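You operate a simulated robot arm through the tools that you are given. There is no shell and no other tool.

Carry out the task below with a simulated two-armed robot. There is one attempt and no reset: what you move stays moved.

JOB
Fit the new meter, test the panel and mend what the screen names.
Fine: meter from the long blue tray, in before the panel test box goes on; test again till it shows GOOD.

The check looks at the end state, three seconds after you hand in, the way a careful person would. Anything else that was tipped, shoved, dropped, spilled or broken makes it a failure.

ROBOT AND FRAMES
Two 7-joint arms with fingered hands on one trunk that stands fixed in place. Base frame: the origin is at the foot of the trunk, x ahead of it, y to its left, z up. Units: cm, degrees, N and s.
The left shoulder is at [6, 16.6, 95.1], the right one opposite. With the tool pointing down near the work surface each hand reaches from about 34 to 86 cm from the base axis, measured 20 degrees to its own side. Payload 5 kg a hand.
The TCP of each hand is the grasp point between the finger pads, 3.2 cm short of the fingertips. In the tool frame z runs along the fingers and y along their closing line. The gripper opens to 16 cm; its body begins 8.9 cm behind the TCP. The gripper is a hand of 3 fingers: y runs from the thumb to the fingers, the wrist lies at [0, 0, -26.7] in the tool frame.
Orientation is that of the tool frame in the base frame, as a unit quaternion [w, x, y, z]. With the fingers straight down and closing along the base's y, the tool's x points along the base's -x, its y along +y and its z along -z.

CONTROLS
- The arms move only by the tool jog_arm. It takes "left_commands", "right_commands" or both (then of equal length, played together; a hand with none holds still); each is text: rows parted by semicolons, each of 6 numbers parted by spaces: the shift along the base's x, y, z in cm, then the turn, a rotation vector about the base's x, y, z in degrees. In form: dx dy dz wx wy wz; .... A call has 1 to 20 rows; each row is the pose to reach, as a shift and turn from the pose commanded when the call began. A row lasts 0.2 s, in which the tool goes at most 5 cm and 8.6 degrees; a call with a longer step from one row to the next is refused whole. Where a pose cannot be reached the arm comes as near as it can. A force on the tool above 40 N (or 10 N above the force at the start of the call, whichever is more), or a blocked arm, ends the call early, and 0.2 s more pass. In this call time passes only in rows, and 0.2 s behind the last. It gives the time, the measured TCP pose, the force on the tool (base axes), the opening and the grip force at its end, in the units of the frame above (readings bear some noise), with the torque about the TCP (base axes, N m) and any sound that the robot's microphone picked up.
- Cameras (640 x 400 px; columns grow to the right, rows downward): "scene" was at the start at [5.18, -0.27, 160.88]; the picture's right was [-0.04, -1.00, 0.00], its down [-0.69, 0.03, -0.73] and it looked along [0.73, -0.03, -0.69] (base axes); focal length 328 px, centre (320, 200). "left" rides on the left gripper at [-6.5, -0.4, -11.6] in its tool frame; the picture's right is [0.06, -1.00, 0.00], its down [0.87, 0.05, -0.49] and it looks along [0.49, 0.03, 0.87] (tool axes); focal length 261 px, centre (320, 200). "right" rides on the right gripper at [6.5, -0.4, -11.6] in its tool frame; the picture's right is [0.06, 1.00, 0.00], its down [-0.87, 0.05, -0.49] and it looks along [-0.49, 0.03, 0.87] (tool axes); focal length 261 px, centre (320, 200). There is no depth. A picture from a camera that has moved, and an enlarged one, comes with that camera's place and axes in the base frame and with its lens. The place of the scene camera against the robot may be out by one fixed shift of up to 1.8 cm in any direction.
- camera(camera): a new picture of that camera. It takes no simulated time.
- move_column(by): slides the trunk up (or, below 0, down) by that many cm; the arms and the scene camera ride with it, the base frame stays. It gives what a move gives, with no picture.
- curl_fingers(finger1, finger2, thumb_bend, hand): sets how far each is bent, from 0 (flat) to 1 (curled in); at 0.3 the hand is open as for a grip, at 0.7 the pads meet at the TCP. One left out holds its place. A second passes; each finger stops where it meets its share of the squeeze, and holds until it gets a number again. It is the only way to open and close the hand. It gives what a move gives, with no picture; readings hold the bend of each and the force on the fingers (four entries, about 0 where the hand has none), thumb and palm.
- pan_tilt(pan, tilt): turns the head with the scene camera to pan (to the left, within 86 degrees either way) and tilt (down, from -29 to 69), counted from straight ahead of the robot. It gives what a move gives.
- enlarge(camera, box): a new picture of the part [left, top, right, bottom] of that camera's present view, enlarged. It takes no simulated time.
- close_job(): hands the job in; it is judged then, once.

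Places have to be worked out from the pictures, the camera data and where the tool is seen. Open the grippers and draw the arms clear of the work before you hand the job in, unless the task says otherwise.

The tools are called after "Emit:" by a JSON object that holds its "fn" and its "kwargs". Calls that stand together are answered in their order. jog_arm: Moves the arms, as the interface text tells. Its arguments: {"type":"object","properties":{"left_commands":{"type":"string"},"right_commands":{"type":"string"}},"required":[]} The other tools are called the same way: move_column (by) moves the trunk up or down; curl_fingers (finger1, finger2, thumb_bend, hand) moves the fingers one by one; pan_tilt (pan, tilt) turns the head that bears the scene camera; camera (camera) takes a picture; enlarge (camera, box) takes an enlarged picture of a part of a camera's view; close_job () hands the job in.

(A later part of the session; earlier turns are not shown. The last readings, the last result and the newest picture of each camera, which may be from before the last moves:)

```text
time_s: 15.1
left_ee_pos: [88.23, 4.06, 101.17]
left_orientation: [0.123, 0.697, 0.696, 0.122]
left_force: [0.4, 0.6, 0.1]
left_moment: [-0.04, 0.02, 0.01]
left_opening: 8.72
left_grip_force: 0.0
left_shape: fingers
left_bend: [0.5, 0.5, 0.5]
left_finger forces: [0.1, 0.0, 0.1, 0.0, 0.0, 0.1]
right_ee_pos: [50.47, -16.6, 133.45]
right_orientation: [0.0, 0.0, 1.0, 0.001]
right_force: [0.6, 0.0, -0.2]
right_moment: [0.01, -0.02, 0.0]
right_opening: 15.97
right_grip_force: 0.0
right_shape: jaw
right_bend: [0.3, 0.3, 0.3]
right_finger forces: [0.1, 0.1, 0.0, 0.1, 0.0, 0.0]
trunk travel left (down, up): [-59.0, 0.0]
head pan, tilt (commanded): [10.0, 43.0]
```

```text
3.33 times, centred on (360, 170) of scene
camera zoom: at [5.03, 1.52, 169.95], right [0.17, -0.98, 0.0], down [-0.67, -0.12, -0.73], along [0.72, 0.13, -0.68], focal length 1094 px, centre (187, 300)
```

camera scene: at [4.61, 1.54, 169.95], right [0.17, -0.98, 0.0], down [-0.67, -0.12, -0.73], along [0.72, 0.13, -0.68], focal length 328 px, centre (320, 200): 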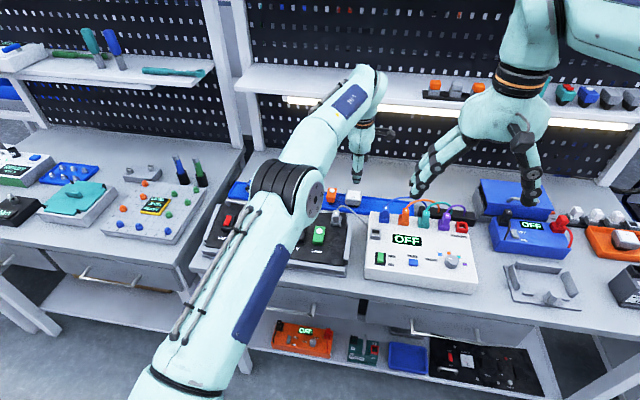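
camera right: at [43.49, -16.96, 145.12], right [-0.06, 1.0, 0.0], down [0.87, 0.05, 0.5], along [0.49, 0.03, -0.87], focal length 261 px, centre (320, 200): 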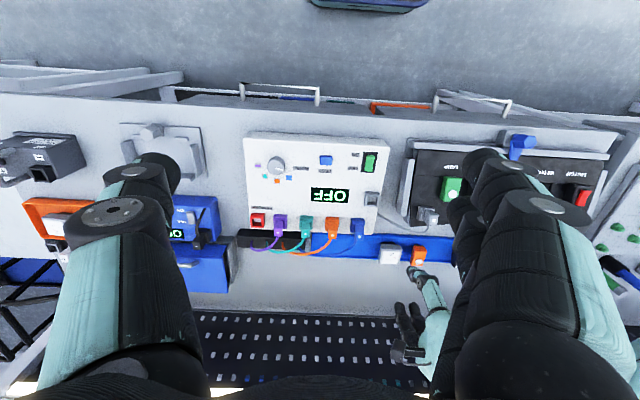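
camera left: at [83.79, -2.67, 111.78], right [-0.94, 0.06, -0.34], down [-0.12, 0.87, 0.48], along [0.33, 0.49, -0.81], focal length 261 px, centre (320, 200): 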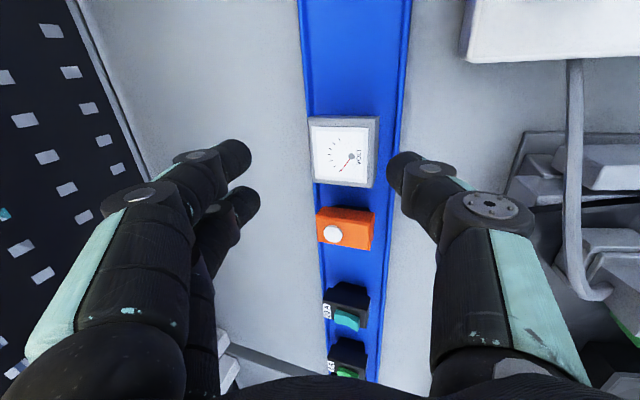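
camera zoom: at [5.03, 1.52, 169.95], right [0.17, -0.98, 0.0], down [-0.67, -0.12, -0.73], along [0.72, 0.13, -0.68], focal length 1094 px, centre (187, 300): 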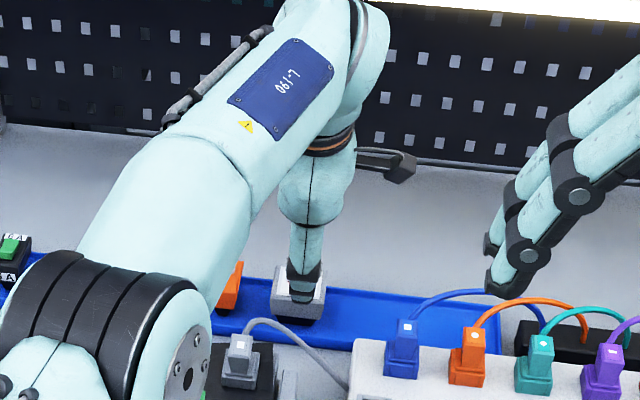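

The meter's top centre is at about (89.1, 4.0, 94) and the tray lip tops out near z≈90.6. I narrow the thumb, then lower to the grasp height while reducing the pitch to 14°.

Emit:
{"fn": "curl_fingers", "kwargs": {"hand": "left", "thumb_bend": 0.54, "finger1": 0.5, "finger2": 0.5}}

Emit:
{"fn": "jog_arm", "kwargs": {"left_commands": "0.1 -0.05 -1.5 0 1.5 0; 0.2 -0.05 -3 0 3 0; 0.2 -0.05 -4 0 4.5 0; 0.2 -0.05 -5 0 6 0"}}

Emit:
{"fn": "camera", "kwargs": {"camera": "left"}}

Emit:
{"fn": "enlarge", "kwargs": {"camera": "left", "box": [210, 100, 430, 250]}}

Emit:
{"fn": "enlarge", "kwargs": {"camera": "scene", "box": [300, 110, 420, 230]}}

```text
time_s: 16.1
left_ee_pos: [88.23, 4.02, 101.01]
left_orientation: [0.123, 0.696, 0.696, 0.124]
left_force: [-0.7, 0.8, 0.6]
left_moment: [0.01, 0.0, -0.01]
left_opening: 7.93
left_grip_force: 0.0
left_shape: fingers
left_bend: [0.5, 0.5, 0.54]
left_finger forces: [0.0, 0.0, 0.0, 0.0, 0.0, 0.0]
right_ee_pos: [50.55, -16.59, 133.53]
right_orientation: [0.0, 0.0, 1.0, 0.0]
right_force: [0.3, 1.0, 0.3]
right_moment: [0.01, 0.02, 0.01]
right_opening: 15.98
right_grip_force: 0.1
right_shape: jaw
right_bend: [0.3, 0.3, 0.3]
right_finger forces: [0.1, 0.0, 0.0, 0.1, 0.1, 0.0]
trunk travel left (down, up): [-59.0, 0.0]
head pan, tilt (commanded): [10.0, 43.0]
```

```text
time_s: 17.1
left_ee_pos: [85.86, 3.19, 96.3]
left_orientation: [0.085, 0.702, 0.702, 0.087]
left_force: [-0.8, 0.2, 0.4]
left_moment: [0.05, -0.06, 0.05]
left_opening: 7.96
left_grip_force: 0.1
left_shape: fingers
left_bend: [0.5, 0.5, 0.54]
left_finger forces: [0.0, 0.1, 0.1, 0.0, 0.0, 0.0]
left hand out of reach, approached as far as the arm can: row 1, 2, 3, 4
right_ee_pos: [50.4, -16.45, 133.32]
right_orientation: [0.0, 0.0, 1.0, 0.0]
right_force: [0.4, -1.0, -0.4]
right_moment: [-0.02, -0.04, 0.01]
right_opening: 15.98
right_grip_force: 0.0
right_shape: jaw
right_bend: [0.3, 0.3, 0.3]
right_finger forces: [0.0, 0.0, 0.0, 0.0, 0.1, 0.0]
trunk travel left (down, up): [-59.0, 0.0]
head pan, tilt (commanded): [10.0, 43.0]
```

```text
taken
camera left: at [82.5, -3.44, 107.45], right [-0.97, 0.06, -0.24], down [-0.07, 0.87, 0.49], along [0.24, 0.49, -0.84], focal length 261 px, centre (320, 200)
```

left: 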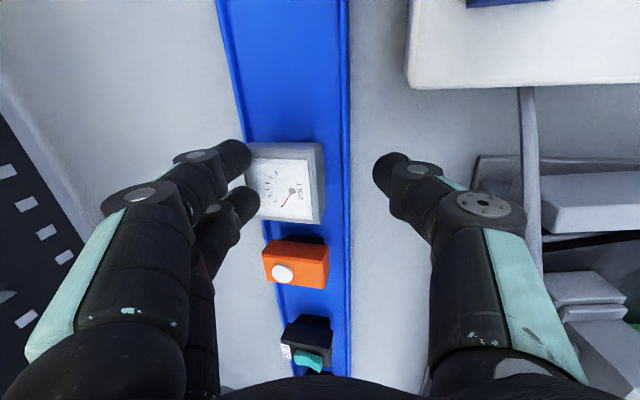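

```text
2.67 times, centred on (320, 175) of left
camera zoom: at [82.5, -3.44, 107.45], right [-0.97, 0.06, -0.24], down [-0.07, 0.87, 0.49], along [0.24, 0.49, -0.84], focal length 695 px, centre (320, 267)
```

zoom: 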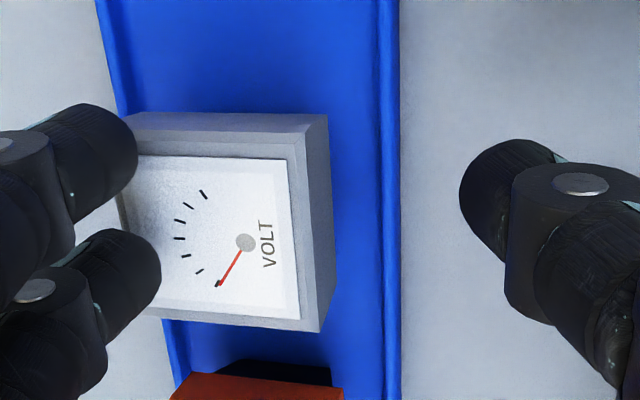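

```text
3.33 times, centred on (360, 170) of scene
camera zoom: at [5.03, 1.54, 169.94], right [0.17, -0.98, 0.0], down [-0.67, -0.12, -0.73], along [0.72, 0.13, -0.68], focal length 1094 px, centre (187, 300)
```

zoom: 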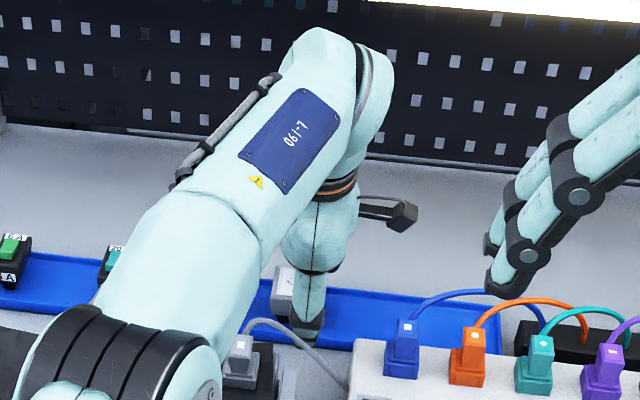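

The arm fell short at the lower pitch (true limit about 75 cm from the shoulder's height), so the far fingers hover just above the meter; no contact force shows. I raise back up, restore 20° pitch and go over the meter again.

Emit:
{"fn": "jog_arm", "kwargs": {"left_commands": "0 0 1.5 0 0 0; 0 0 3.2 0 -3 0; 0 0 4.8 0 -6 0; 1.2 0.4 4.8 0 -6 0; 2.4 0.8 4.8 0 -6 0"}}

Emit:
{"fn": "camera", "kwargs": {"camera": "left"}}

```text
time_s: 18.2
left_ee_pos: [88.28, 3.96, 101.1]
left_orientation: [0.123, 0.695, 0.698, 0.123]
left_force: [0.3, -0.9, -0.7]
left_moment: [0.0, 0.01, -0.04]
left_opening: 7.88
left_grip_force: 0.0
left_shape: fingers
left_bend: [0.5, 0.5, 0.54]
left_finger forces: [0.1, 0.0, 0.0, 0.0, 0.1, 0.0]
right_ee_pos: [50.54, -16.68, 133.3]
right_orientation: [0.0, 0.0, 1.0, 0.0]
right_force: [0.2, 0.1, 0.5]
right_moment: [-0.01, -0.02, 0.0]
right_opening: 15.98
right_grip_force: 0.0
right_shape: jaw
right_bend: [0.3, 0.3, 0.3]
right_finger forces: [0.1, 0.1, 0.1, 0.0, 0.0, 0.1]
trunk travel left (down, up): [-59.0, 0.0]
head pan, tilt (commanded): [10.0, 43.0]
```

```text
taken
camera left: at [83.81, -2.67, 111.75], right [-0.94, 0.06, -0.34], down [-0.12, 0.87, 0.48], along [0.33, 0.49, -0.81], focal length 261 px, centre (320, 200)
```

left: 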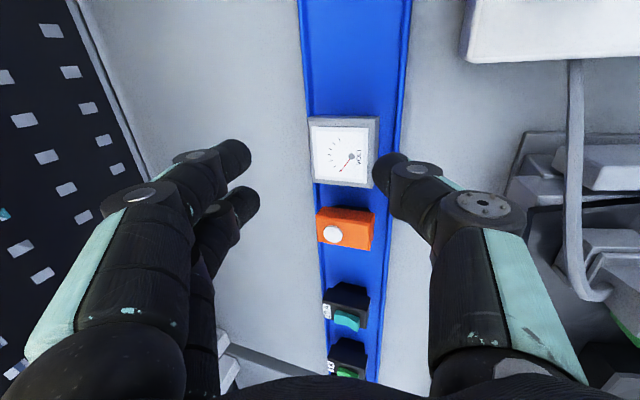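

Clearances look fine: the cable sits near x≈76.5 and the thumb stays beyond x≈78. I lower straight down to TCP z≈95.

Emit:
{"fn": "jog_arm", "kwargs": {"left_commands": "0 0 -1.5 0 0 0; 0 0 -3 0 0 0; 0 0 -4.2 0 0 0; 0 0 -5.2 0 0 0; 0 0 -6 0 0 0"}}

Emit:
{"fn": "camera", "kwargs": {"camera": "left"}}

Emit:
{"fn": "enlarge", "kwargs": {"camera": "left", "box": [210, 80, 430, 250]}}

Emit:
{"fn": "enlarge", "kwargs": {"camera": "scene", "box": [320, 150, 400, 210]}}

```text
time_s: 19.4
left_ee_pos: [88.26, 3.91, 95.12]
left_orientation: [0.122, 0.696, 0.697, 0.123]
left_force: [0.0, -0.2, 0.2]
left_moment: [-0.05, 0.02, -0.04]
left_opening: 7.93
left_grip_force: 0.0
left_shape: fingers
left_bend: [0.5, 0.5, 0.54]
left_finger forces: [0.0, 0.0, 0.1, 0.0, 0.0, 0.1]
right_ee_pos: [50.61, -16.59, 133.28]
right_orientation: [0.0, 0.001, 1.0, 0.0]
right_force: [0.3, -0.6, 0.6]
right_moment: [0.0, 0.04, 0.01]
right_opening: 15.98
right_grip_force: 0.0
right_shape: jaw
right_bend: [0.3, 0.3, 0.3]
right_finger forces: [0.0, 0.0, 0.0, 0.0, 0.0, 0.0]
trunk travel left (down, up): [-59.0, 0.0]
head pan, tilt (commanded): [10.0, 43.0]
```

```text
taken
camera left: at [83.88, -2.7, 105.77], right [-0.94, 0.06, -0.34], down [-0.12, 0.87, 0.48], along [0.33, 0.49, -0.81], focal length 261 px, centre (320, 200)
```

left: 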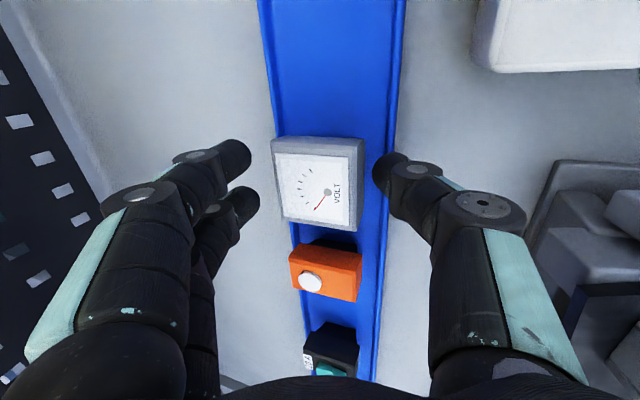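

```text
2.35 times, centred on (320, 165) of left
camera zoom: at [83.88, -2.7, 105.77], right [-0.94, 0.06, -0.34], down [-0.12, 0.87, 0.48], along [0.33, 0.49, -0.81], focal length 613 px, centre (320, 282)
```

zoom: 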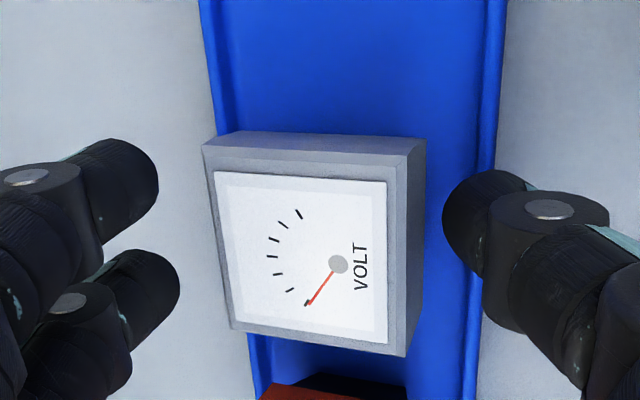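

```text
6.67 times, centred on (360, 180) of scene
camera zoom: at [5.12, 1.52, 169.94], right [0.17, -0.98, 0.0], down [-0.67, -0.12, -0.73], along [0.72, 0.13, -0.68], focal length 2189 px, centre (53, 333)
```

zoom: 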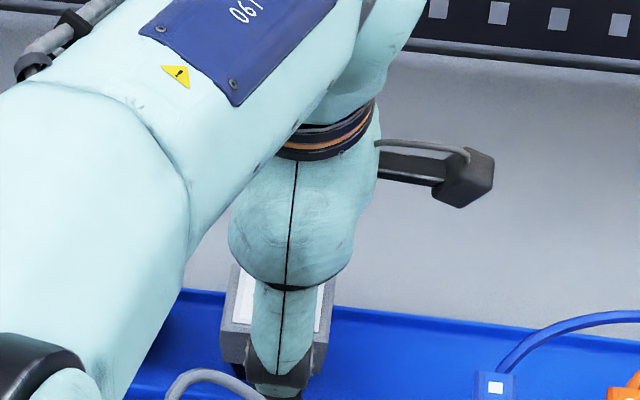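

The meter now sits between thumb and fingers, thumb slightly nearer. I pre-close to just short of contact so that both sides touch together.

Emit:
{"fn": "curl_fingers", "kwargs": {"hand": "left", "finger1": 0.575, "finger2": 0.575, "thumb_bend": 0.565}}

Emit:
{"fn": "enlarge", "kwargs": {"camera": "left", "box": [210, 80, 430, 250]}}

```text
time_s: 20.4
left_ee_pos: [88.26, 4.03, 95.01]
left_orientation: [0.124, 0.696, 0.696, 0.123]
left_force: [0.4, 1.2, 1.1]
left_moment: [0.02, -0.01, 0.0]
left_opening: 6.21
left_grip_force: 0.2
left_shape: fingers
left_bend: [0.57, 0.57, 0.56]
left_finger forces: [0.3, 0.3, 0.0, 0.0, 0.0, 0.0]
right_ee_pos: [50.51, -16.49, 133.4]
right_orientation: [0.001, 0.0, 1.0, 0.001]
right_force: [0.1, 1.1, -0.1]
right_moment: [0.02, 0.04, -0.02]
right_opening: 15.97
right_grip_force: 0.1
right_shape: jaw
right_bend: [0.3, 0.3, 0.3]
right_finger forces: [0.0, 0.0, 0.0, 0.0, 0.0, 0.0]
trunk travel left (down, up): [-59.0, 0.0]
head pan, tilt (commanded): [10.0, 43.0]
```

```text
2.35 times, centred on (320, 165) of left
camera zoom: at [83.86, -2.7, 105.78], right [-0.94, 0.06, -0.34], down [-0.12, 0.87, 0.48], along [0.33, 0.49, -0.81], focal length 613 px, centre (320, 282)
```

zoom: 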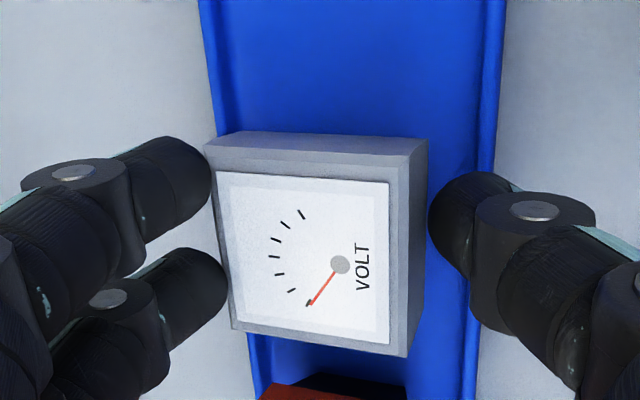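

The far fingers just touch and the thumb is almost there. I close fully for the grip.

Emit:
{"fn": "curl_fingers", "kwargs": {"hand": "left", "finger1": 0.75, "finger2": 0.75, "thumb_bend": 0.75}}

Emit:
{"fn": "enlarge", "kwargs": {"camera": "left", "box": [210, 80, 430, 250]}}

```text
time_s: 21.4
left_ee_pos: [88.27, 3.92, 95.02]
left_orientation: [0.122, 0.697, 0.696, 0.123]
left_force: [0.5, 0.6, 0.0]
left_moment: [-0.02, 0.04, 0.01]
left_opening: 5.45
left_grip_force: 22.7
left_shape: fingers
left_bend: [0.58, 0.57, 0.65]
left_finger forces: [10.9, 10.7, 0.0, 0.0, 23.3, 0.1]
right_ee_pos: [50.55, -16.56, 133.48]
right_orientation: [0.001, 0.0, 1.0, 0.001]
right_force: [-0.3, 0.4, 0.6]
right_moment: [-0.01, -0.05, 0.01]
right_opening: 16.01
right_grip_force: 0.1
right_shape: jaw
right_bend: [0.3, 0.3, 0.3]
right_finger forces: [0.1, 0.0, 0.1, 0.0, 0.1, 0.2]
trunk travel left (down, up): [-59.0, 0.0]
head pan, tilt (commanded): [10.0, 43.0]
```

```text
2.35 times, centred on (320, 165) of left
camera zoom: at [83.87, -2.7, 105.77], right [-0.94, 0.06, -0.34], down [-0.12, 0.87, 0.48], along [0.33, 0.49, -0.81], focal length 613 px, centre (320, 282)
```

zoom: 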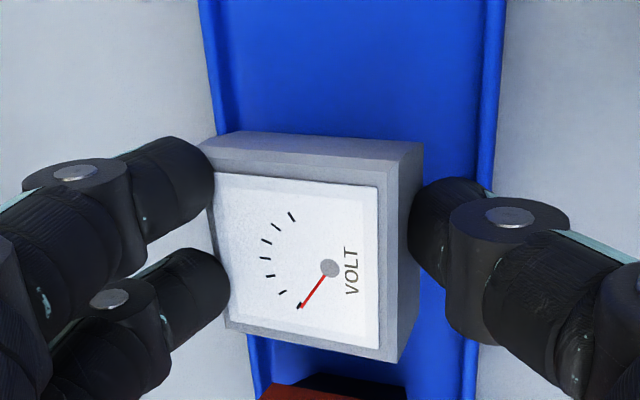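

It's gripped at about 23 N, with the meter hardly moved. I lift it a little and check.

Emit:
{"fn": "jog_arm", "kwargs": {"left_commands": "0 0 1 0 0 0; 0 0 2.5 0 0 0; 0 0 4 0 0 0"}}

Emit:
{"fn": "camera", "kwargs": {"camera": "left"}}

Emit:
{"fn": "enlarge", "kwargs": {"camera": "scene", "box": [320, 150, 400, 210]}}

```text
time_s: 22.2
left_ee_pos: [88.3, 3.95, 99.06]
left_orientation: [0.123, 0.697, 0.696, 0.122]
left_force: [0.1, 0.5, -0.1]
left_moment: [-0.02, 0.03, 0.01]
left_opening: 5.49
left_grip_force: 22.6
left_shape: fingers
left_bend: [0.58, 0.57, 0.65]
left_finger forces: [10.9, 10.7, 0.0, 0.0, 23.3, 0.1]
right_ee_pos: [50.55, -16.63, 133.37]
right_orientation: [0.0, 0.0, 1.0, 0.0]
right_force: [-0.9, -0.5, 0.4]
right_moment: [-0.04, 0.01, -0.01]
right_opening: 15.98
right_grip_force: 0.1
right_shape: jaw
right_bend: [0.3, 0.3, 0.3]
right_finger forces: [0.1, 0.0, 0.0, 0.1, 0.0, 0.1]
trunk travel left (down, up): [-59.0, 0.0]
head pan, tilt (commanded): [10.0, 43.0]
```

```text
taken
camera left: at [83.82, -2.68, 109.73], right [-0.94, 0.06, -0.34], down [-0.12, 0.87, 0.48], along [0.33, 0.49, -0.81], focal length 261 px, centre (320, 200)
```

left: 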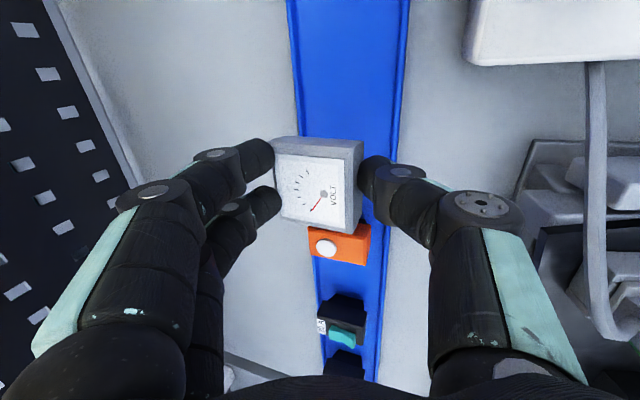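

```text
6.67 times, centred on (360, 180) of scene
camera zoom: at [5.08, 1.52, 169.94], right [0.17, -0.98, 0.0], down [-0.67, -0.12, -0.73], along [0.72, 0.13, -0.68], focal length 2189 px, centre (53, 333)
```

zoom: 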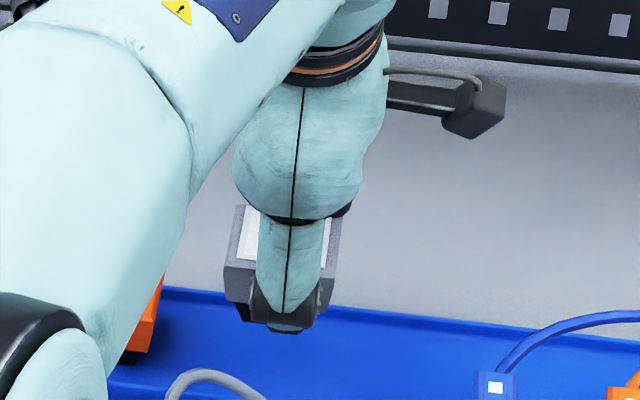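

The meter is held firmly. I enlarge to check its angle in the hand, then raise and carry it over toward the panel.

Emit:
{"fn": "enlarge", "kwargs": {"camera": "left", "box": [210, 100, 430, 270]}}

Emit:
{"fn": "jog_arm", "kwargs": {"left_commands": "-1 0 4 0 0 0; -3 0.5 8 0 0 0; -6 3 10 0 0 0; -9 6 10.5 0 0 0; -12 9.5 11 0 0 0; -15 13 11 0 0 0; -18 16 11 0 0 0; -20 19 11 0 0 0; -21 22 11 0 0 0"}}

Emit:
{"fn": "camera", "kwargs": {"camera": "left"}}

Emit:
{"fn": "camera", "kwargs": {"camera": "scene"}}

```text
2.35 times, centred on (320, 185) of left
camera zoom: at [83.82, -2.68, 109.73], right [-0.94, 0.06, -0.34], down [-0.12, 0.87, 0.48], along [0.33, 0.49, -0.81], focal length 613 px, centre (320, 235)
```

zoom: 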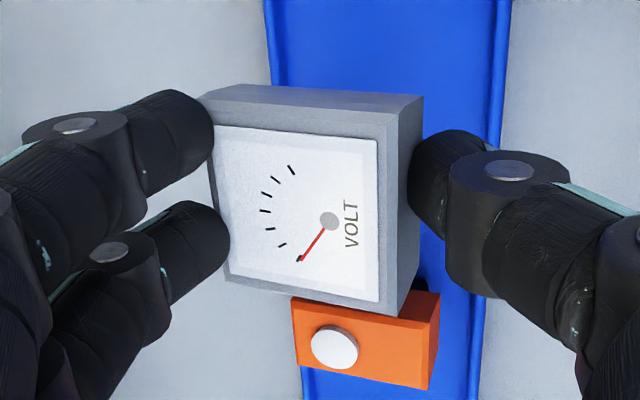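

```text
time_s: 24.2
left_ee_pos: [67.29, 26.05, 110.13]
left_orientation: [0.122, 0.696, 0.697, 0.123]
left_force: [0.7, 0.6, -0.4]
left_moment: [-0.04, 0.03, 0.01]
left_opening: 0.98
left_grip_force: 0.0
left_shape: fingers
left_bend: [0.68, 0.67, 0.75]
left_finger forces: [0.1, 0.1, 0.1, 0.1, 0.0, 0.0]
right_ee_pos: [50.58, -16.47, 133.38]
right_orientation: [0.0, -0.001, 1.0, 0.0]
right_force: [-0.1, 0.8, 0.2]
right_moment: [-0.02, 0.03, -0.02]
right_opening: 15.99
right_grip_force: 0.0
right_shape: jaw
right_bend: [0.3, 0.3, 0.3]
right_finger forces: [0.1, 0.0, 0.0, 0.1, 0.1, 0.1]
trunk travel left (down, up): [-59.0, 0.0]
head pan, tilt (commanded): [10.0, 43.0]
```

```text
taken
camera left: at [62.88, 19.39, 120.8], right [-0.94, 0.06, -0.34], down [-0.12, 0.87, 0.48], along [0.33, 0.49, -0.81], focal length 261 px, centre (320, 200)
```

left: 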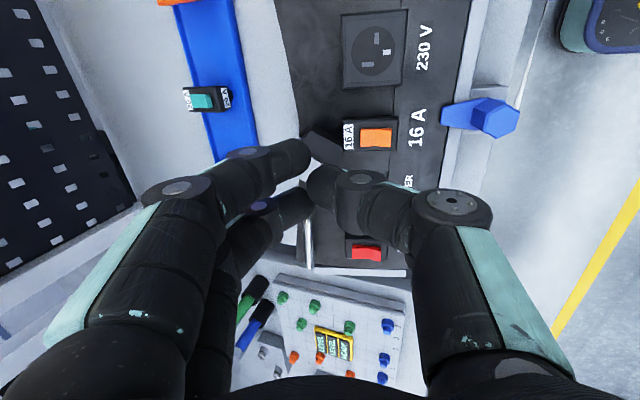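

```text
taken
camera scene: at [5.06, 1.64, 169.94], right [0.17, -0.98, 0.0], down [-0.67, -0.12, -0.73], along [0.72, 0.13, -0.68], focal length 328 px, centre (320, 200)
```

scene: 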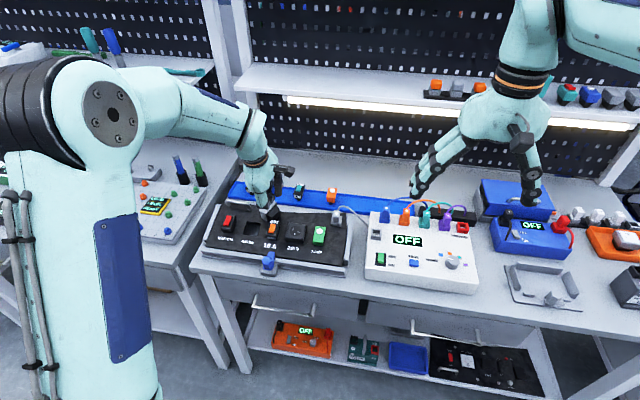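

The grip is lost: the opening reads 1 cm with no force, so the meter slipped out on the way. I look for where it fell.

Emit:
{"fn": "enlarge", "kwargs": {"camera": "left", "box": [240, 80, 440, 220]}}

Emit:
{"fn": "enlarge", "kwargs": {"camera": "scene", "box": [190, 170, 350, 280]}}

Emit:
{"fn": "enlarge", "kwargs": {"camera": "scene", "box": [300, 170, 460, 280]}}

Emit:
{"fn": "enlarge", "kwargs": {"camera": "right", "box": [300, 90, 640, 300]}}

```text
2.86 times, centred on (340, 150) of left
camera zoom: at [62.88, 19.39, 120.8], right [-0.94, 0.06, -0.34], down [-0.12, 0.87, 0.48], along [0.33, 0.49, -0.81], focal length 745 px, centre (263, 343)
```

zoom: 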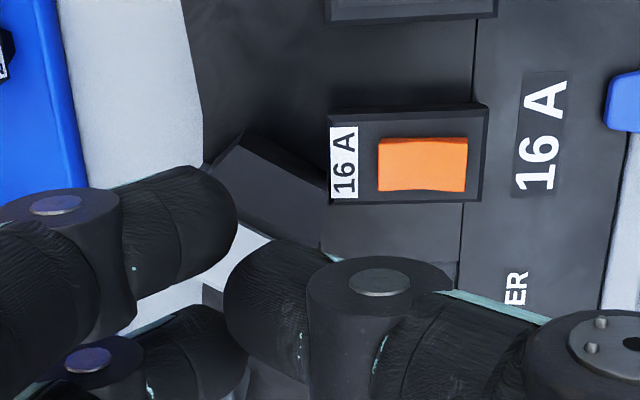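

```text
3.64 times, centred on (270, 225) of scene
camera zoom: at [5.06, 1.64, 169.94], right [0.17, -0.98, 0.0], down [-0.67, -0.12, -0.73], along [0.72, 0.13, -0.68], focal length 1194 px, centre (502, 109)
```

zoom: 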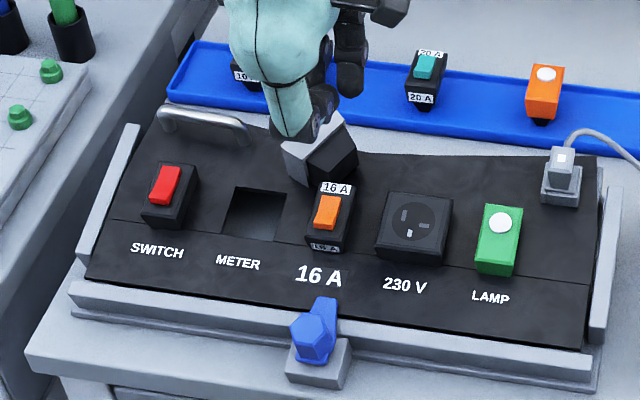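

```text
3.64 times, centred on (380, 225) of scene
camera zoom: at [5.06, 1.64, 169.94], right [0.17, -0.98, 0.0], down [-0.67, -0.12, -0.73], along [0.72, 0.13, -0.68], focal length 1194 px, centre (102, 109)
```

zoom: 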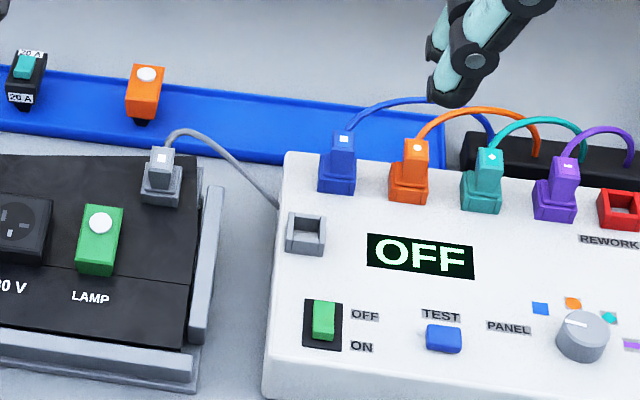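

```text
1.88 times, centred on (470, 195) of right
camera zoom: at [43.92, -16.85, 144.95], right [-0.06, 1.0, 0.0], down [0.87, 0.05, 0.49], along [0.49, 0.03, -0.87], focal length 491 px, centre (38, 209)
```

zoom: 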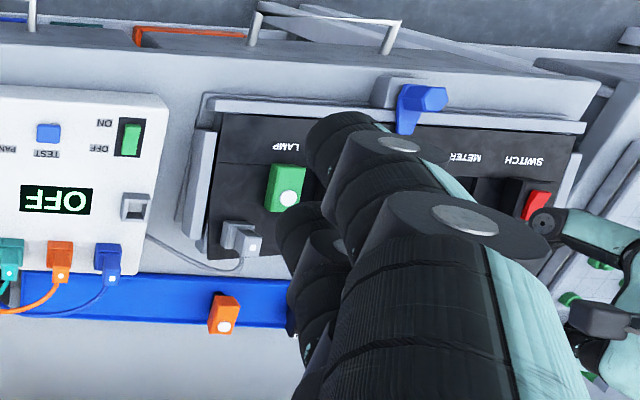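

The meter lies tipped on the panel just behind the 16 A breaker. I raise the hand clear and look at how it lies.

Emit:
{"fn": "jog_arm", "kwargs": {"left_commands": "0 0 3 0 0 0; 0 0 6 0 0 0; 0 0 9 0 0 0; -3 -3 11 0 3 0; -6 -6 12 0 8 0"}}

Emit:
{"fn": "camera", "kwargs": {"camera": "left"}}

Emit:
{"fn": "enlarge", "kwargs": {"camera": "scene", "box": [210, 160, 330, 250]}}

```text
time_s: 25.4
left_ee_pos: [61.43, 19.75, 122.0]
left_orientation: [0.073, 0.703, 0.704, 0.074]
left_force: [-0.2, 0.0, 0.1]
left_moment: [-0.01, -0.02, -0.01]
left_opening: 1.03
left_grip_force: 0.1
left_shape: fingers
left_bend: [0.68, 0.67, 0.75]
left_finger forces: [0.0, 0.0, 0.0, 0.1, 0.0, 0.0]
right_ee_pos: [50.44, -16.66, 133.41]
right_orientation: [0.0, 0.0, 1.0, 0.001]
right_force: [0.1, 0.0, 0.3]
right_moment: [0.05, 0.03, -0.02]
right_opening: 16.01
right_grip_force: 0.0
right_shape: jaw
right_bend: [0.3, 0.3, 0.3]
right_finger forces: [0.1, 0.1, 0.1, 0.1, 0.1, 0.0]
trunk travel left (down, up): [-59.0, 0.0]
head pan, tilt (commanded): [10.0, 43.0]
```

```text
taken
camera left: at [58.56, 13.19, 133.12], right [-0.98, 0.06, -0.21], down [-0.05, 0.87, 0.49], along [0.21, 0.49, -0.85], focal length 261 px, centre (320, 200)
```

left: 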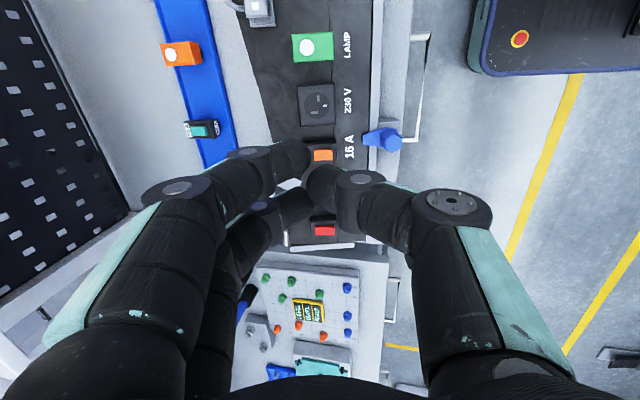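

```text
4.44 times, centred on (270, 205) of scene
camera zoom: at [5.1, 1.49, 169.94], right [0.17, -0.98, 0.0], down [-0.67, -0.12, -0.73], along [0.72, 0.13, -0.68], focal length 1459 px, centre (542, 178)
```

zoom: 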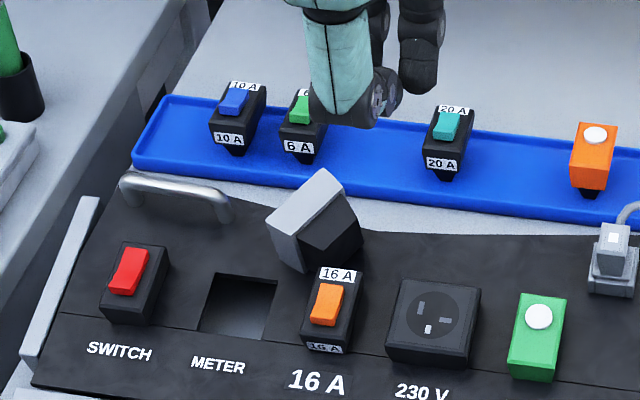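

The meter lies on its side, plug toward the front right. I open the left hand and place its camera above it for a close look.

Emit:
{"fn": "curl_fingers", "kwargs": {"hand": "left", "finger1": 0.3, "finger2": 0.3, "thumb_bend": 0.3}}

Emit:
{"fn": "jog_arm", "kwargs": {"left_commands": "3.2 1.5 -1 0 3 0; 6.4 3 -2.5 0 6 0; 9.6 4.5 -4 0 9 0; 12 5.5 -6 0 12 0"}}

Emit:
{"fn": "camera", "kwargs": {"camera": "left"}}

Emit:
{"fn": "enlarge", "kwargs": {"camera": "left", "box": [220, 120, 400, 260]}}

Emit:
{"fn": "enlarge", "kwargs": {"camera": "scene", "box": [240, 180, 310, 240]}}

```text
time_s: 26.4
left_ee_pos: [61.45, 19.87, 121.95]
left_orientation: [0.074, 0.703, 0.703, 0.074]
left_force: [-0.5, 0.9, -0.4]
left_moment: [0.0, 0.01, 0.01]
left_opening: 16.76
left_grip_force: 0.0
left_shape: fingers
left_bend: [0.3, 0.3, 0.3]
left_finger forces: [0.0, 0.0, 0.0, 0.1, 0.0, 0.1]
right_ee_pos: [50.59, -16.56, 133.38]
right_orientation: [0.0, 0.0, 1.0, 0.0]
right_force: [-0.1, 0.5, 0.7]
right_moment: [0.01, -0.01, -0.05]
right_opening: 16.01
right_grip_force: 0.1
right_shape: jaw
right_bend: [0.3, 0.3, 0.3]
right_finger forces: [0.1, 0.0, 0.0, 0.0, 0.0, 0.0]
trunk travel left (down, up): [-59.0, 0.0]
head pan, tilt (commanded): [10.0, 43.0]
```

```text
time_s: 27.4
left_ee_pos: [73.44, 25.69, 115.99]
left_orientation: [-0.001, 0.707, 0.707, 0.0]
left_force: [-0.8, 0.6, 0.1]
left_moment: [-0.01, 0.05, 0.01]
left_opening: 16.77
left_grip_force: 0.0
left_shape: fingers
left_bend: [0.3, 0.3, 0.3]
left_finger forces: [0.0, 0.0, 0.1, 0.0, 0.0, 0.0]
right_ee_pos: [50.61, -16.48, 133.4]
right_orientation: [-0.001, 0.0, 1.0, 0.0]
right_force: [0.0, -0.4, -0.9]
right_moment: [0.01, 0.01, 0.0]
right_opening: 15.97
right_grip_force: 0.0
right_shape: jaw
right_bend: [0.3, 0.3, 0.3]
right_finger forces: [0.1, 0.0, 0.0, 0.0, 0.0, 0.0]
trunk travel left (down, up): [-59.0, 0.0]
head pan, tilt (commanded): [10.0, 43.0]
```

```text
taken
camera left: at [72.93, 18.96, 127.53], right [-1.0, 0.06, 0.0], down [0.05, 0.87, 0.49], along [0.03, 0.49, -0.87], focal length 261 px, centre (320, 200)
```

left: 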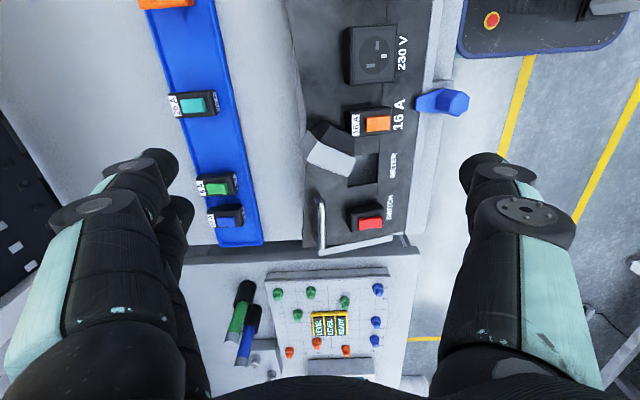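

```text
2.86 times, centred on (310, 190) of left
camera zoom: at [72.93, 18.96, 127.53], right [-1.0, 0.06, 0.0], down [0.05, 0.87, 0.49], along [0.03, 0.49, -0.87], focal length 745 px, centre (349, 229)
```

zoom: 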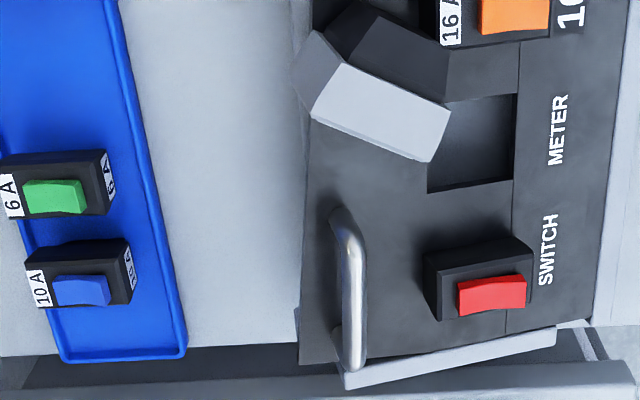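

```text
6.67 times, centred on (275, 210) of scene
camera zoom: at [5.24, 1.54, 169.94], right [0.17, -0.98, 0.0], down [-0.67, -0.12, -0.73], along [0.72, 0.13, -0.68], focal length 2189 px, centre (620, 133)
```

zoom: 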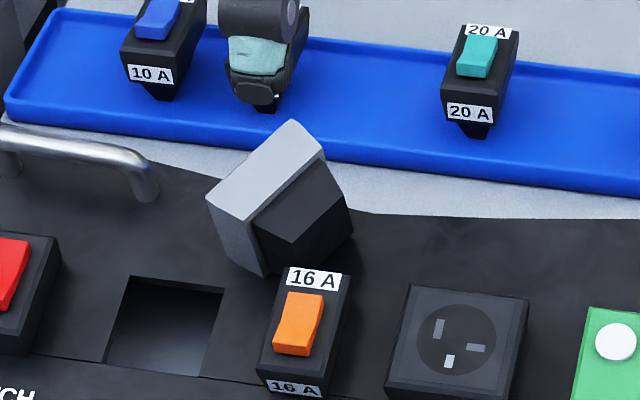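

The meter lies on one side face, its dial facing back-left, body centred near (72.2, 29.7) with its long edge turned about −26° from x. I'll turn the hand to line up with it and hover above.

Emit:
{"fn": "curl_fingers", "kwargs": {"hand": "left", "finger1": 0.5, "finger2": 0.5, "thumb_bend": 0.5}}

Emit:
{"fn": "jog_arm", "kwargs": {"left_commands": "-0.3 1 -2 0 0 -6.5; -0.6 2 -4 0 0 -13; -0.9 3 -6 0 0 -19.5; -1.2 4 -8 0 0 -26"}}

Emit:
{"fn": "camera", "kwargs": {"camera": "left"}}

Emit:
{"fn": "enlarge", "kwargs": {"camera": "left", "box": [220, 110, 420, 260]}}

```text
time_s: 28.4
left_ee_pos: [73.22, 25.51, 116.05]
left_orientation: [0.0, 0.707, 0.707, 0.0]
left_force: [-0.4, -0.9, 0.2]
left_moment: [0.0, -0.04, -0.01]
left_opening: 8.81
left_grip_force: 0.0
left_shape: fingers
left_bend: [0.5, 0.5, 0.5]
left_finger forces: [0.1, 0.0, 0.0, 0.0, 0.1, 0.1]
right_ee_pos: [50.47, -16.54, 133.44]
right_orientation: [0.0, 0.0, 1.0, 0.0]
right_force: [-0.4, 0.2, 0.8]
right_moment: [-0.02, -0.01, 0.01]
right_opening: 15.98
right_grip_force: 0.1
right_shape: jaw
right_bend: [0.3, 0.3, 0.3]
right_finger forces: [0.1, 0.0, 0.1, 0.0, 0.0, 0.0]
trunk travel left (down, up): [-59.0, 0.0]
head pan, tilt (commanded): [10.0, 43.0]
```

```text
time_s: 29.4
left_ee_pos: [72.34, 29.5, 108.08]
left_orientation: [0.0, 0.849, 0.529, 0.0]
left_force: [0.3, 0.1, -0.4]
left_moment: [0.0, 0.0, -0.03]
left_opening: 8.8
left_grip_force: 0.0
left_shape: fingers
left_bend: [0.5, 0.5, 0.5]
left_finger forces: [0.0, 0.0, 0.0, 0.0, 0.0, 0.0]
right_ee_pos: [50.63, -16.49, 133.39]
right_orientation: [0.001, 0.0, 1.0, 0.0]
right_force: [-0.1, -0.5, 0.8]
right_moment: [0.0, 0.04, 0.01]
right_opening: 16.01
right_grip_force: 0.0
right_shape: jaw
right_bend: [0.3, 0.3, 0.3]
right_finger forces: [0.0, 0.0, 0.1, 0.0, 0.0, 0.0]
trunk travel left (down, up): [-59.0, 0.0]
head pan, tilt (commanded): [10.0, 43.0]
```

```text
taken
camera left: at [68.85, 23.68, 119.69], right [-0.87, 0.49, 0.0], down [0.43, 0.76, 0.49], along [0.24, 0.43, -0.87], focal length 261 px, centre (320, 200)
```

left: 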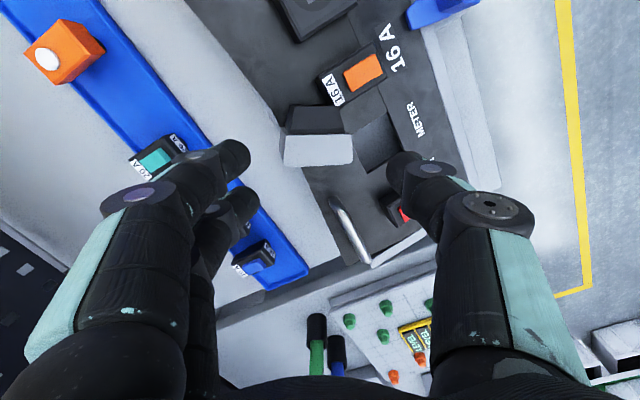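

```text
2.67 times, centred on (320, 185) of left
camera zoom: at [68.85, 23.68, 119.69], right [-0.87, 0.49, 0.0], down [0.43, 0.76, 0.49], along [0.24, 0.43, -0.87], focal length 695 px, centre (320, 240)
```

zoom: 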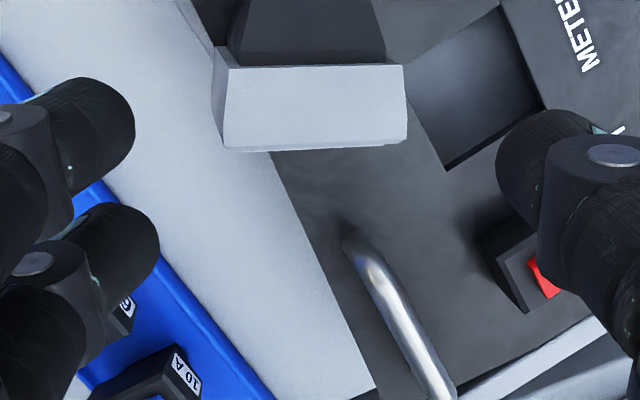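

The hand is lined up with the meter's long edge; its upper face is at z≈99.7, centred near (72.25, 29.4). I descend around it.

Emit:
{"fn": "jog_arm", "kwargs": {"left_commands": "0 -0.1 -2 0 0 0; 0 -0.2 -4 0 0 0; 0 -0.2 -6 0 0 0; 0 -0.2 -7.7 0 0 0; 0 -0.2 -9.2 0 0 0"}}

Emit:
{"fn": "camera", "kwargs": {"camera": "left"}}

Emit:
{"fn": "enlarge", "kwargs": {"camera": "scene", "box": [230, 170, 320, 240]}}

```text
time_s: 30.6
left_ee_pos: [72.04, 29.26, 98.71]
left_orientation: [0.001, 0.848, 0.53, 0.0]
left_force: [-0.6, 0.5, 0.2]
left_moment: [0.02, 0.01, -0.03]
left_opening: 8.8
left_grip_force: 0.0
left_shape: fingers
left_bend: [0.5, 0.5, 0.5]
left_finger forces: [0.1, 0.0, 0.0, 0.0, 0.0, 0.0]
right_ee_pos: [50.57, -16.61, 133.46]
right_orientation: [0.001, 0.0, 1.0, 0.0]
right_force: [-0.2, 0.0, 0.3]
right_moment: [-0.04, 0.0, 0.01]
right_opening: 15.99
right_grip_force: 0.1
right_shape: jaw
right_bend: [0.3, 0.3, 0.3]
right_finger forces: [0.1, 0.0, 0.0, 0.1, 0.0, 0.0]
trunk travel left (down, up): [-59.0, 0.0]
head pan, tilt (commanded): [10.0, 43.0]
```

```text
taken
camera left: at [68.83, 23.47, 110.29], right [-0.87, 0.49, 0.0], down [0.43, 0.76, 0.49], along [0.24, 0.43, -0.87], focal length 261 px, centre (320, 200)
```

left: 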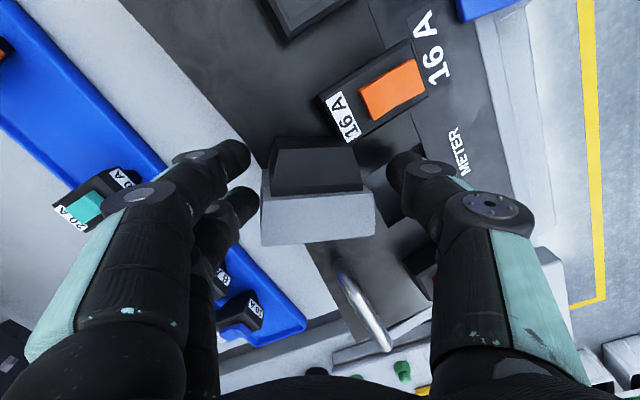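

```text
5.71 times, centred on (275, 205) of scene
camera zoom: at [5.13, 1.55, 169.94], right [0.17, -0.98, 0.0], down [-0.67, -0.12, -0.73], along [0.72, 0.13, -0.68], focal length 1876 px, centre (577, 171)
```

zoom: 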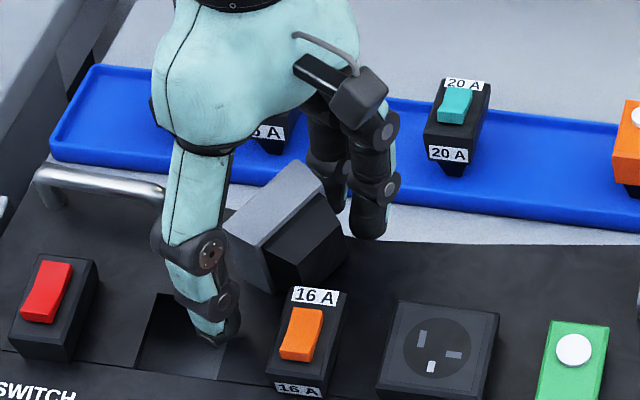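

The meter is centred between thumb and fingers. I close in two stages.

Emit:
{"fn": "curl_fingers", "kwargs": {"hand": "left", "finger1": 0.57, "finger2": 0.57, "thumb_bend": 0.57}}

Emit:
{"fn": "curl_fingers", "kwargs": {"hand": "left", "finger1": 0.8, "finger2": 0.8, "thumb_bend": 0.8}}

Emit:
{"fn": "camera", "kwargs": {"camera": "left"}}

```text
time_s: 31.6
left_ee_pos: [72.19, 29.29, 98.86]
left_orientation: [0.0, 0.848, 0.529, 0.001]
left_force: [5.3, -2.0, -0.8]
left_moment: [-0.01, -0.16, 0.12]
left_opening: 7.25
left_grip_force: 3.3
left_shape: fingers
left_bend: [0.52, 0.56, 0.56]
left_finger forces: [4.8, 0.3, 0.1, 0.1, 0.2, 0.1]
right_ee_pos: [50.54, -16.54, 133.37]
right_orientation: [0.0, -0.001, 1.0, 0.0]
right_force: [0.0, -1.3, 0.0]
right_moment: [0.0, -0.02, 0.01]
right_opening: 15.97
right_grip_force: 0.1
right_shape: jaw
right_bend: [0.3, 0.3, 0.3]
right_finger forces: [0.0, 0.0, 0.2, 0.0, 0.0, 0.0]
trunk travel left (down, up): [-59.0, 0.0]
head pan, tilt (commanded): [10.0, 43.0]
```

```text
time_s: 32.6
left_ee_pos: [72.13, 29.22, 98.86]
left_orientation: [0.0, 0.848, 0.53, 0.0]
left_force: [4.3, -0.7, 8.2]
left_moment: [-0.05, -0.37, 0.12]
left_opening: 5.12
left_grip_force: 26.9
left_shape: fingers
left_bend: [0.52, 0.52, 0.71]
left_finger forces: [12.5, 17.4, 0.1, 0.0, 24.8, 0.1]
right_ee_pos: [50.5, -16.47, 133.44]
right_orientation: [0.0, 0.001, 1.0, 0.001]
right_force: [-0.6, 0.0, -0.1]
right_moment: [0.03, 0.02, 0.02]
right_opening: 15.99
right_grip_force: 0.0
right_shape: jaw
right_bend: [0.3, 0.3, 0.3]
right_finger forces: [0.0, 0.0, 0.0, 0.0, 0.1, 0.0]
trunk travel left (down, up): [-59.0, 0.0]
head pan, tilt (commanded): [10.0, 43.0]
```

```text
taken
camera left: at [68.81, 23.44, 110.4], right [-0.87, 0.49, 0.0], down [0.43, 0.76, 0.49], along [0.24, 0.43, -0.87], focal length 261 px, centre (320, 200)
```

left: 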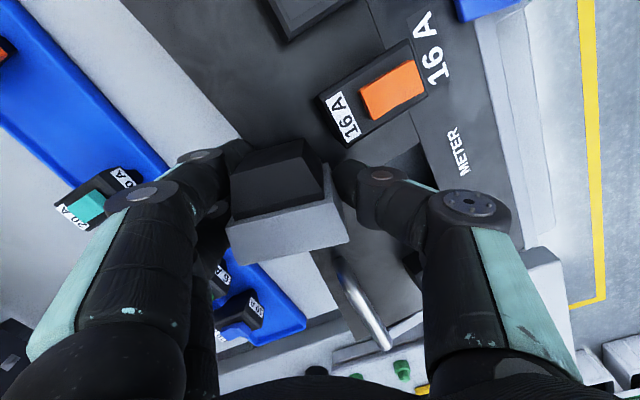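

It's held at about 27 N. I lift slowly and check whether it stays.

Emit:
{"fn": "jog_arm", "kwargs": {"left_commands": "0 0 0.6 0 0 0; 0 0 1.4 0 0 0; 0 0 2.4 0 0 0; 0 0 3.6 0 0 0; 0 0 4.8 0 0 0; 0 0 6 0 0 0; 0 0 7 0 0 0"}}

Emit:
{"fn": "camera", "kwargs": {"camera": "left"}}

Emit:
{"fn": "enlarge", "kwargs": {"camera": "scene", "box": [220, 150, 320, 230]}}

```text
time_s: 34.2
left_ee_pos: [72.06, 29.23, 105.83]
left_orientation: [0.0, 0.848, 0.53, 0.0]
left_force: [0.2, 0.3, -1.4]
left_moment: [0.03, -0.03, 0.02]
left_opening: 5.09
left_grip_force: 24.0
left_shape: fingers
left_bend: [0.52, 0.51, 0.71]
left_finger forces: [10.2, 15.6, 0.0, 0.1, 24.4, 0.0]
right_ee_pos: [50.56, -16.54, 133.29]
right_orientation: [0.0, 0.0, 1.0, 0.0]
right_force: [0.1, -0.4, 0.7]
right_moment: [0.01, -0.01, 0.02]
right_opening: 15.97
right_grip_force: 0.1
right_shape: jaw
right_bend: [0.3, 0.3, 0.3]
right_finger forces: [0.0, 0.0, 0.0, 0.1, 0.0, 0.1]
trunk travel left (down, up): [-59.0, 0.0]
head pan, tilt (commanded): [10.0, 43.0]
```

```text
taken
camera left: at [68.77, 23.4, 117.35], right [-0.87, 0.49, 0.0], down [0.43, 0.76, 0.49], along [0.24, 0.43, -0.87], focal length 261 px, centre (320, 200)
```

left: 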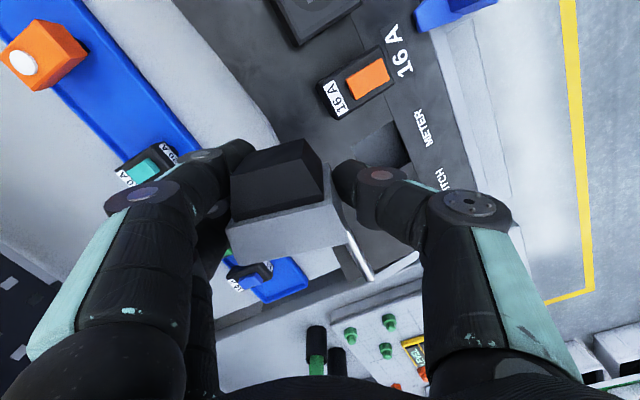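

```text
5.00 times, centred on (270, 190) of scene
camera zoom: at [5.1, 1.53, 169.94], right [0.17, -0.98, 0.0], down [-0.67, -0.12, -0.73], along [0.72, 0.13, -0.68], focal length 1642 px, centre (570, 250)
```

zoom: 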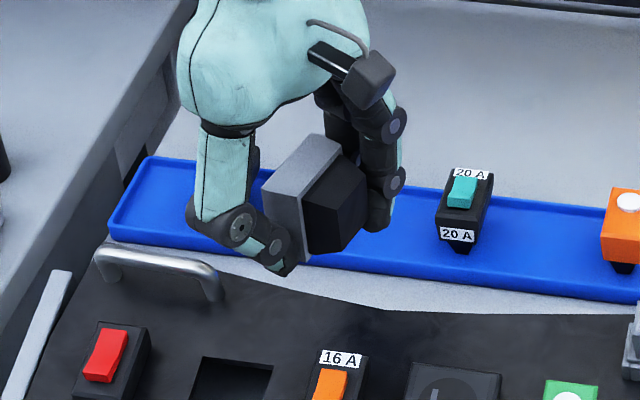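

The meter is held firmly this time. I turn the hand about the vertical so the dial faces the robot and the scene camera, to see which way up the dial is.

Emit:
{"fn": "jog_arm", "kwargs": {"left_commands": "-0.5 -0.3 1 0 0 8; -1 -0.6 2 0 0 16; -1.5 -0.9 3 0 0 24; -2 -1.2 4 0 0 32; -2.5 -1.5 5 0 0 40; -3 -1.8 6 0 0 48; -3.5 -2.1 6 0 0 56; -4 -2.4 6 0 0 64; -4.5 -2.7 6 0 0 72; -5 -3 6 0 0 80; -5.5 -3.3 6 0 0 88; -6 -3.6 6 0 0 96; -6.5 -4 6 0 0 104"}}

Emit:
{"fn": "camera", "kwargs": {"camera": "scene"}}

Emit:
{"fn": "camera", "kwargs": {"camera": "left"}}

Emit:
{"fn": "camera", "kwargs": {"camera": "right"}}

```text
time_s: 37.0
left_ee_pos: [65.52, 25.19, 111.95]
left_orientation: [0.0, 0.102, 0.995, 0.0]
left_force: [0.5, -0.4, -0.5]
left_moment: [0.04, 0.02, -0.01]
left_opening: 5.08
left_grip_force: 24.7
left_shape: fingers
left_bend: [0.52, 0.51, 0.71]
left_finger forces: [10.3, 15.5, 0.0, 0.1, 24.4, 0.0]
right_ee_pos: [50.54, -16.59, 133.45]
right_orientation: [-0.001, -0.001, 1.0, 0.001]
right_force: [0.3, 0.2, 0.7]
right_moment: [0.02, -0.05, 0.0]
right_opening: 16.01
right_grip_force: 0.1
right_shape: jaw
right_bend: [0.3, 0.3, 0.3]
right_finger forces: [0.0, 0.0, 0.0, 0.0, 0.0, 0.0]
trunk travel left (down, up): [-59.0, 0.0]
head pan, tilt (commanded): [10.0, 43.0]
```

```text
taken
camera scene: at [5.09, 1.51, 169.94], right [0.17, -0.98, 0.0], down [-0.67, -0.12, -0.73], along [0.72, 0.13, -0.68], focal length 328 px, centre (320, 200)
```

scene: 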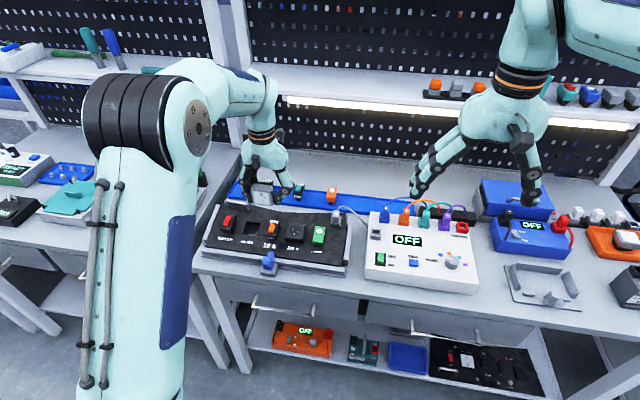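

```text
taken
camera left: at [71.77, 23.39, 123.46], right [-0.27, -0.96, 0.0], down [-0.84, 0.23, 0.49], along [-0.47, 0.13, -0.87], focal length 261 px, centre (320, 200)
```

left: 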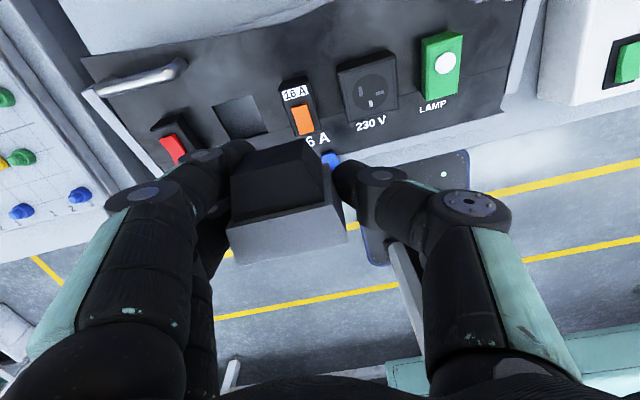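

```text
taken
camera right: at [43.95, -16.97, 144.93], right [-0.06, 1.0, 0.0], down [0.87, 0.05, 0.49], along [0.49, 0.03, -0.87], focal length 261 px, centre (320, 200)
```

right: 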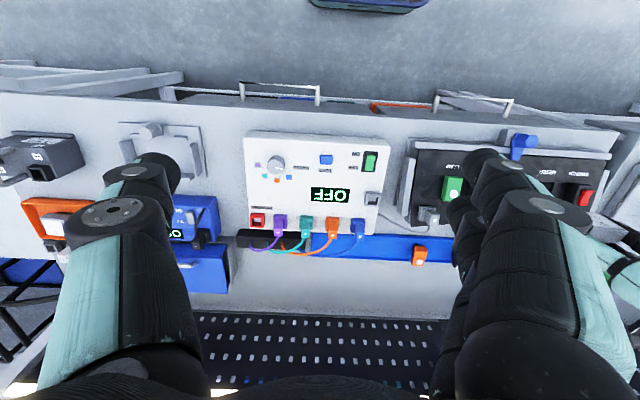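

Emit:
{"fn": "enlarge", "kwargs": {"camera": "scene", "box": [230, 150, 310, 220]}}

```text
5.71 times, centred on (270, 185) of scene
camera zoom: at [5.09, 1.51, 169.94], right [0.17, -0.98, 0.0], down [-0.67, -0.12, -0.73], along [0.72, 0.13, -0.68], focal length 1876 px, centre (606, 286)
```

zoom: 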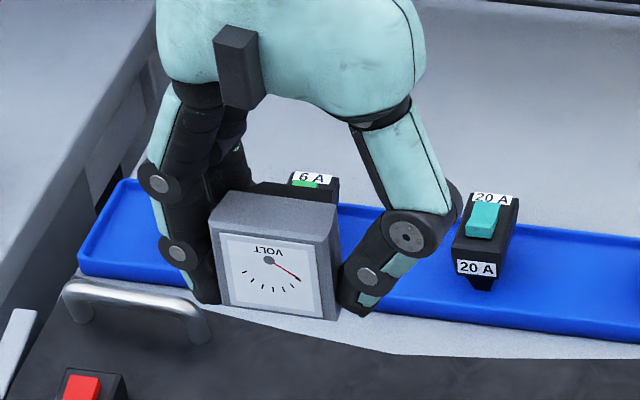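

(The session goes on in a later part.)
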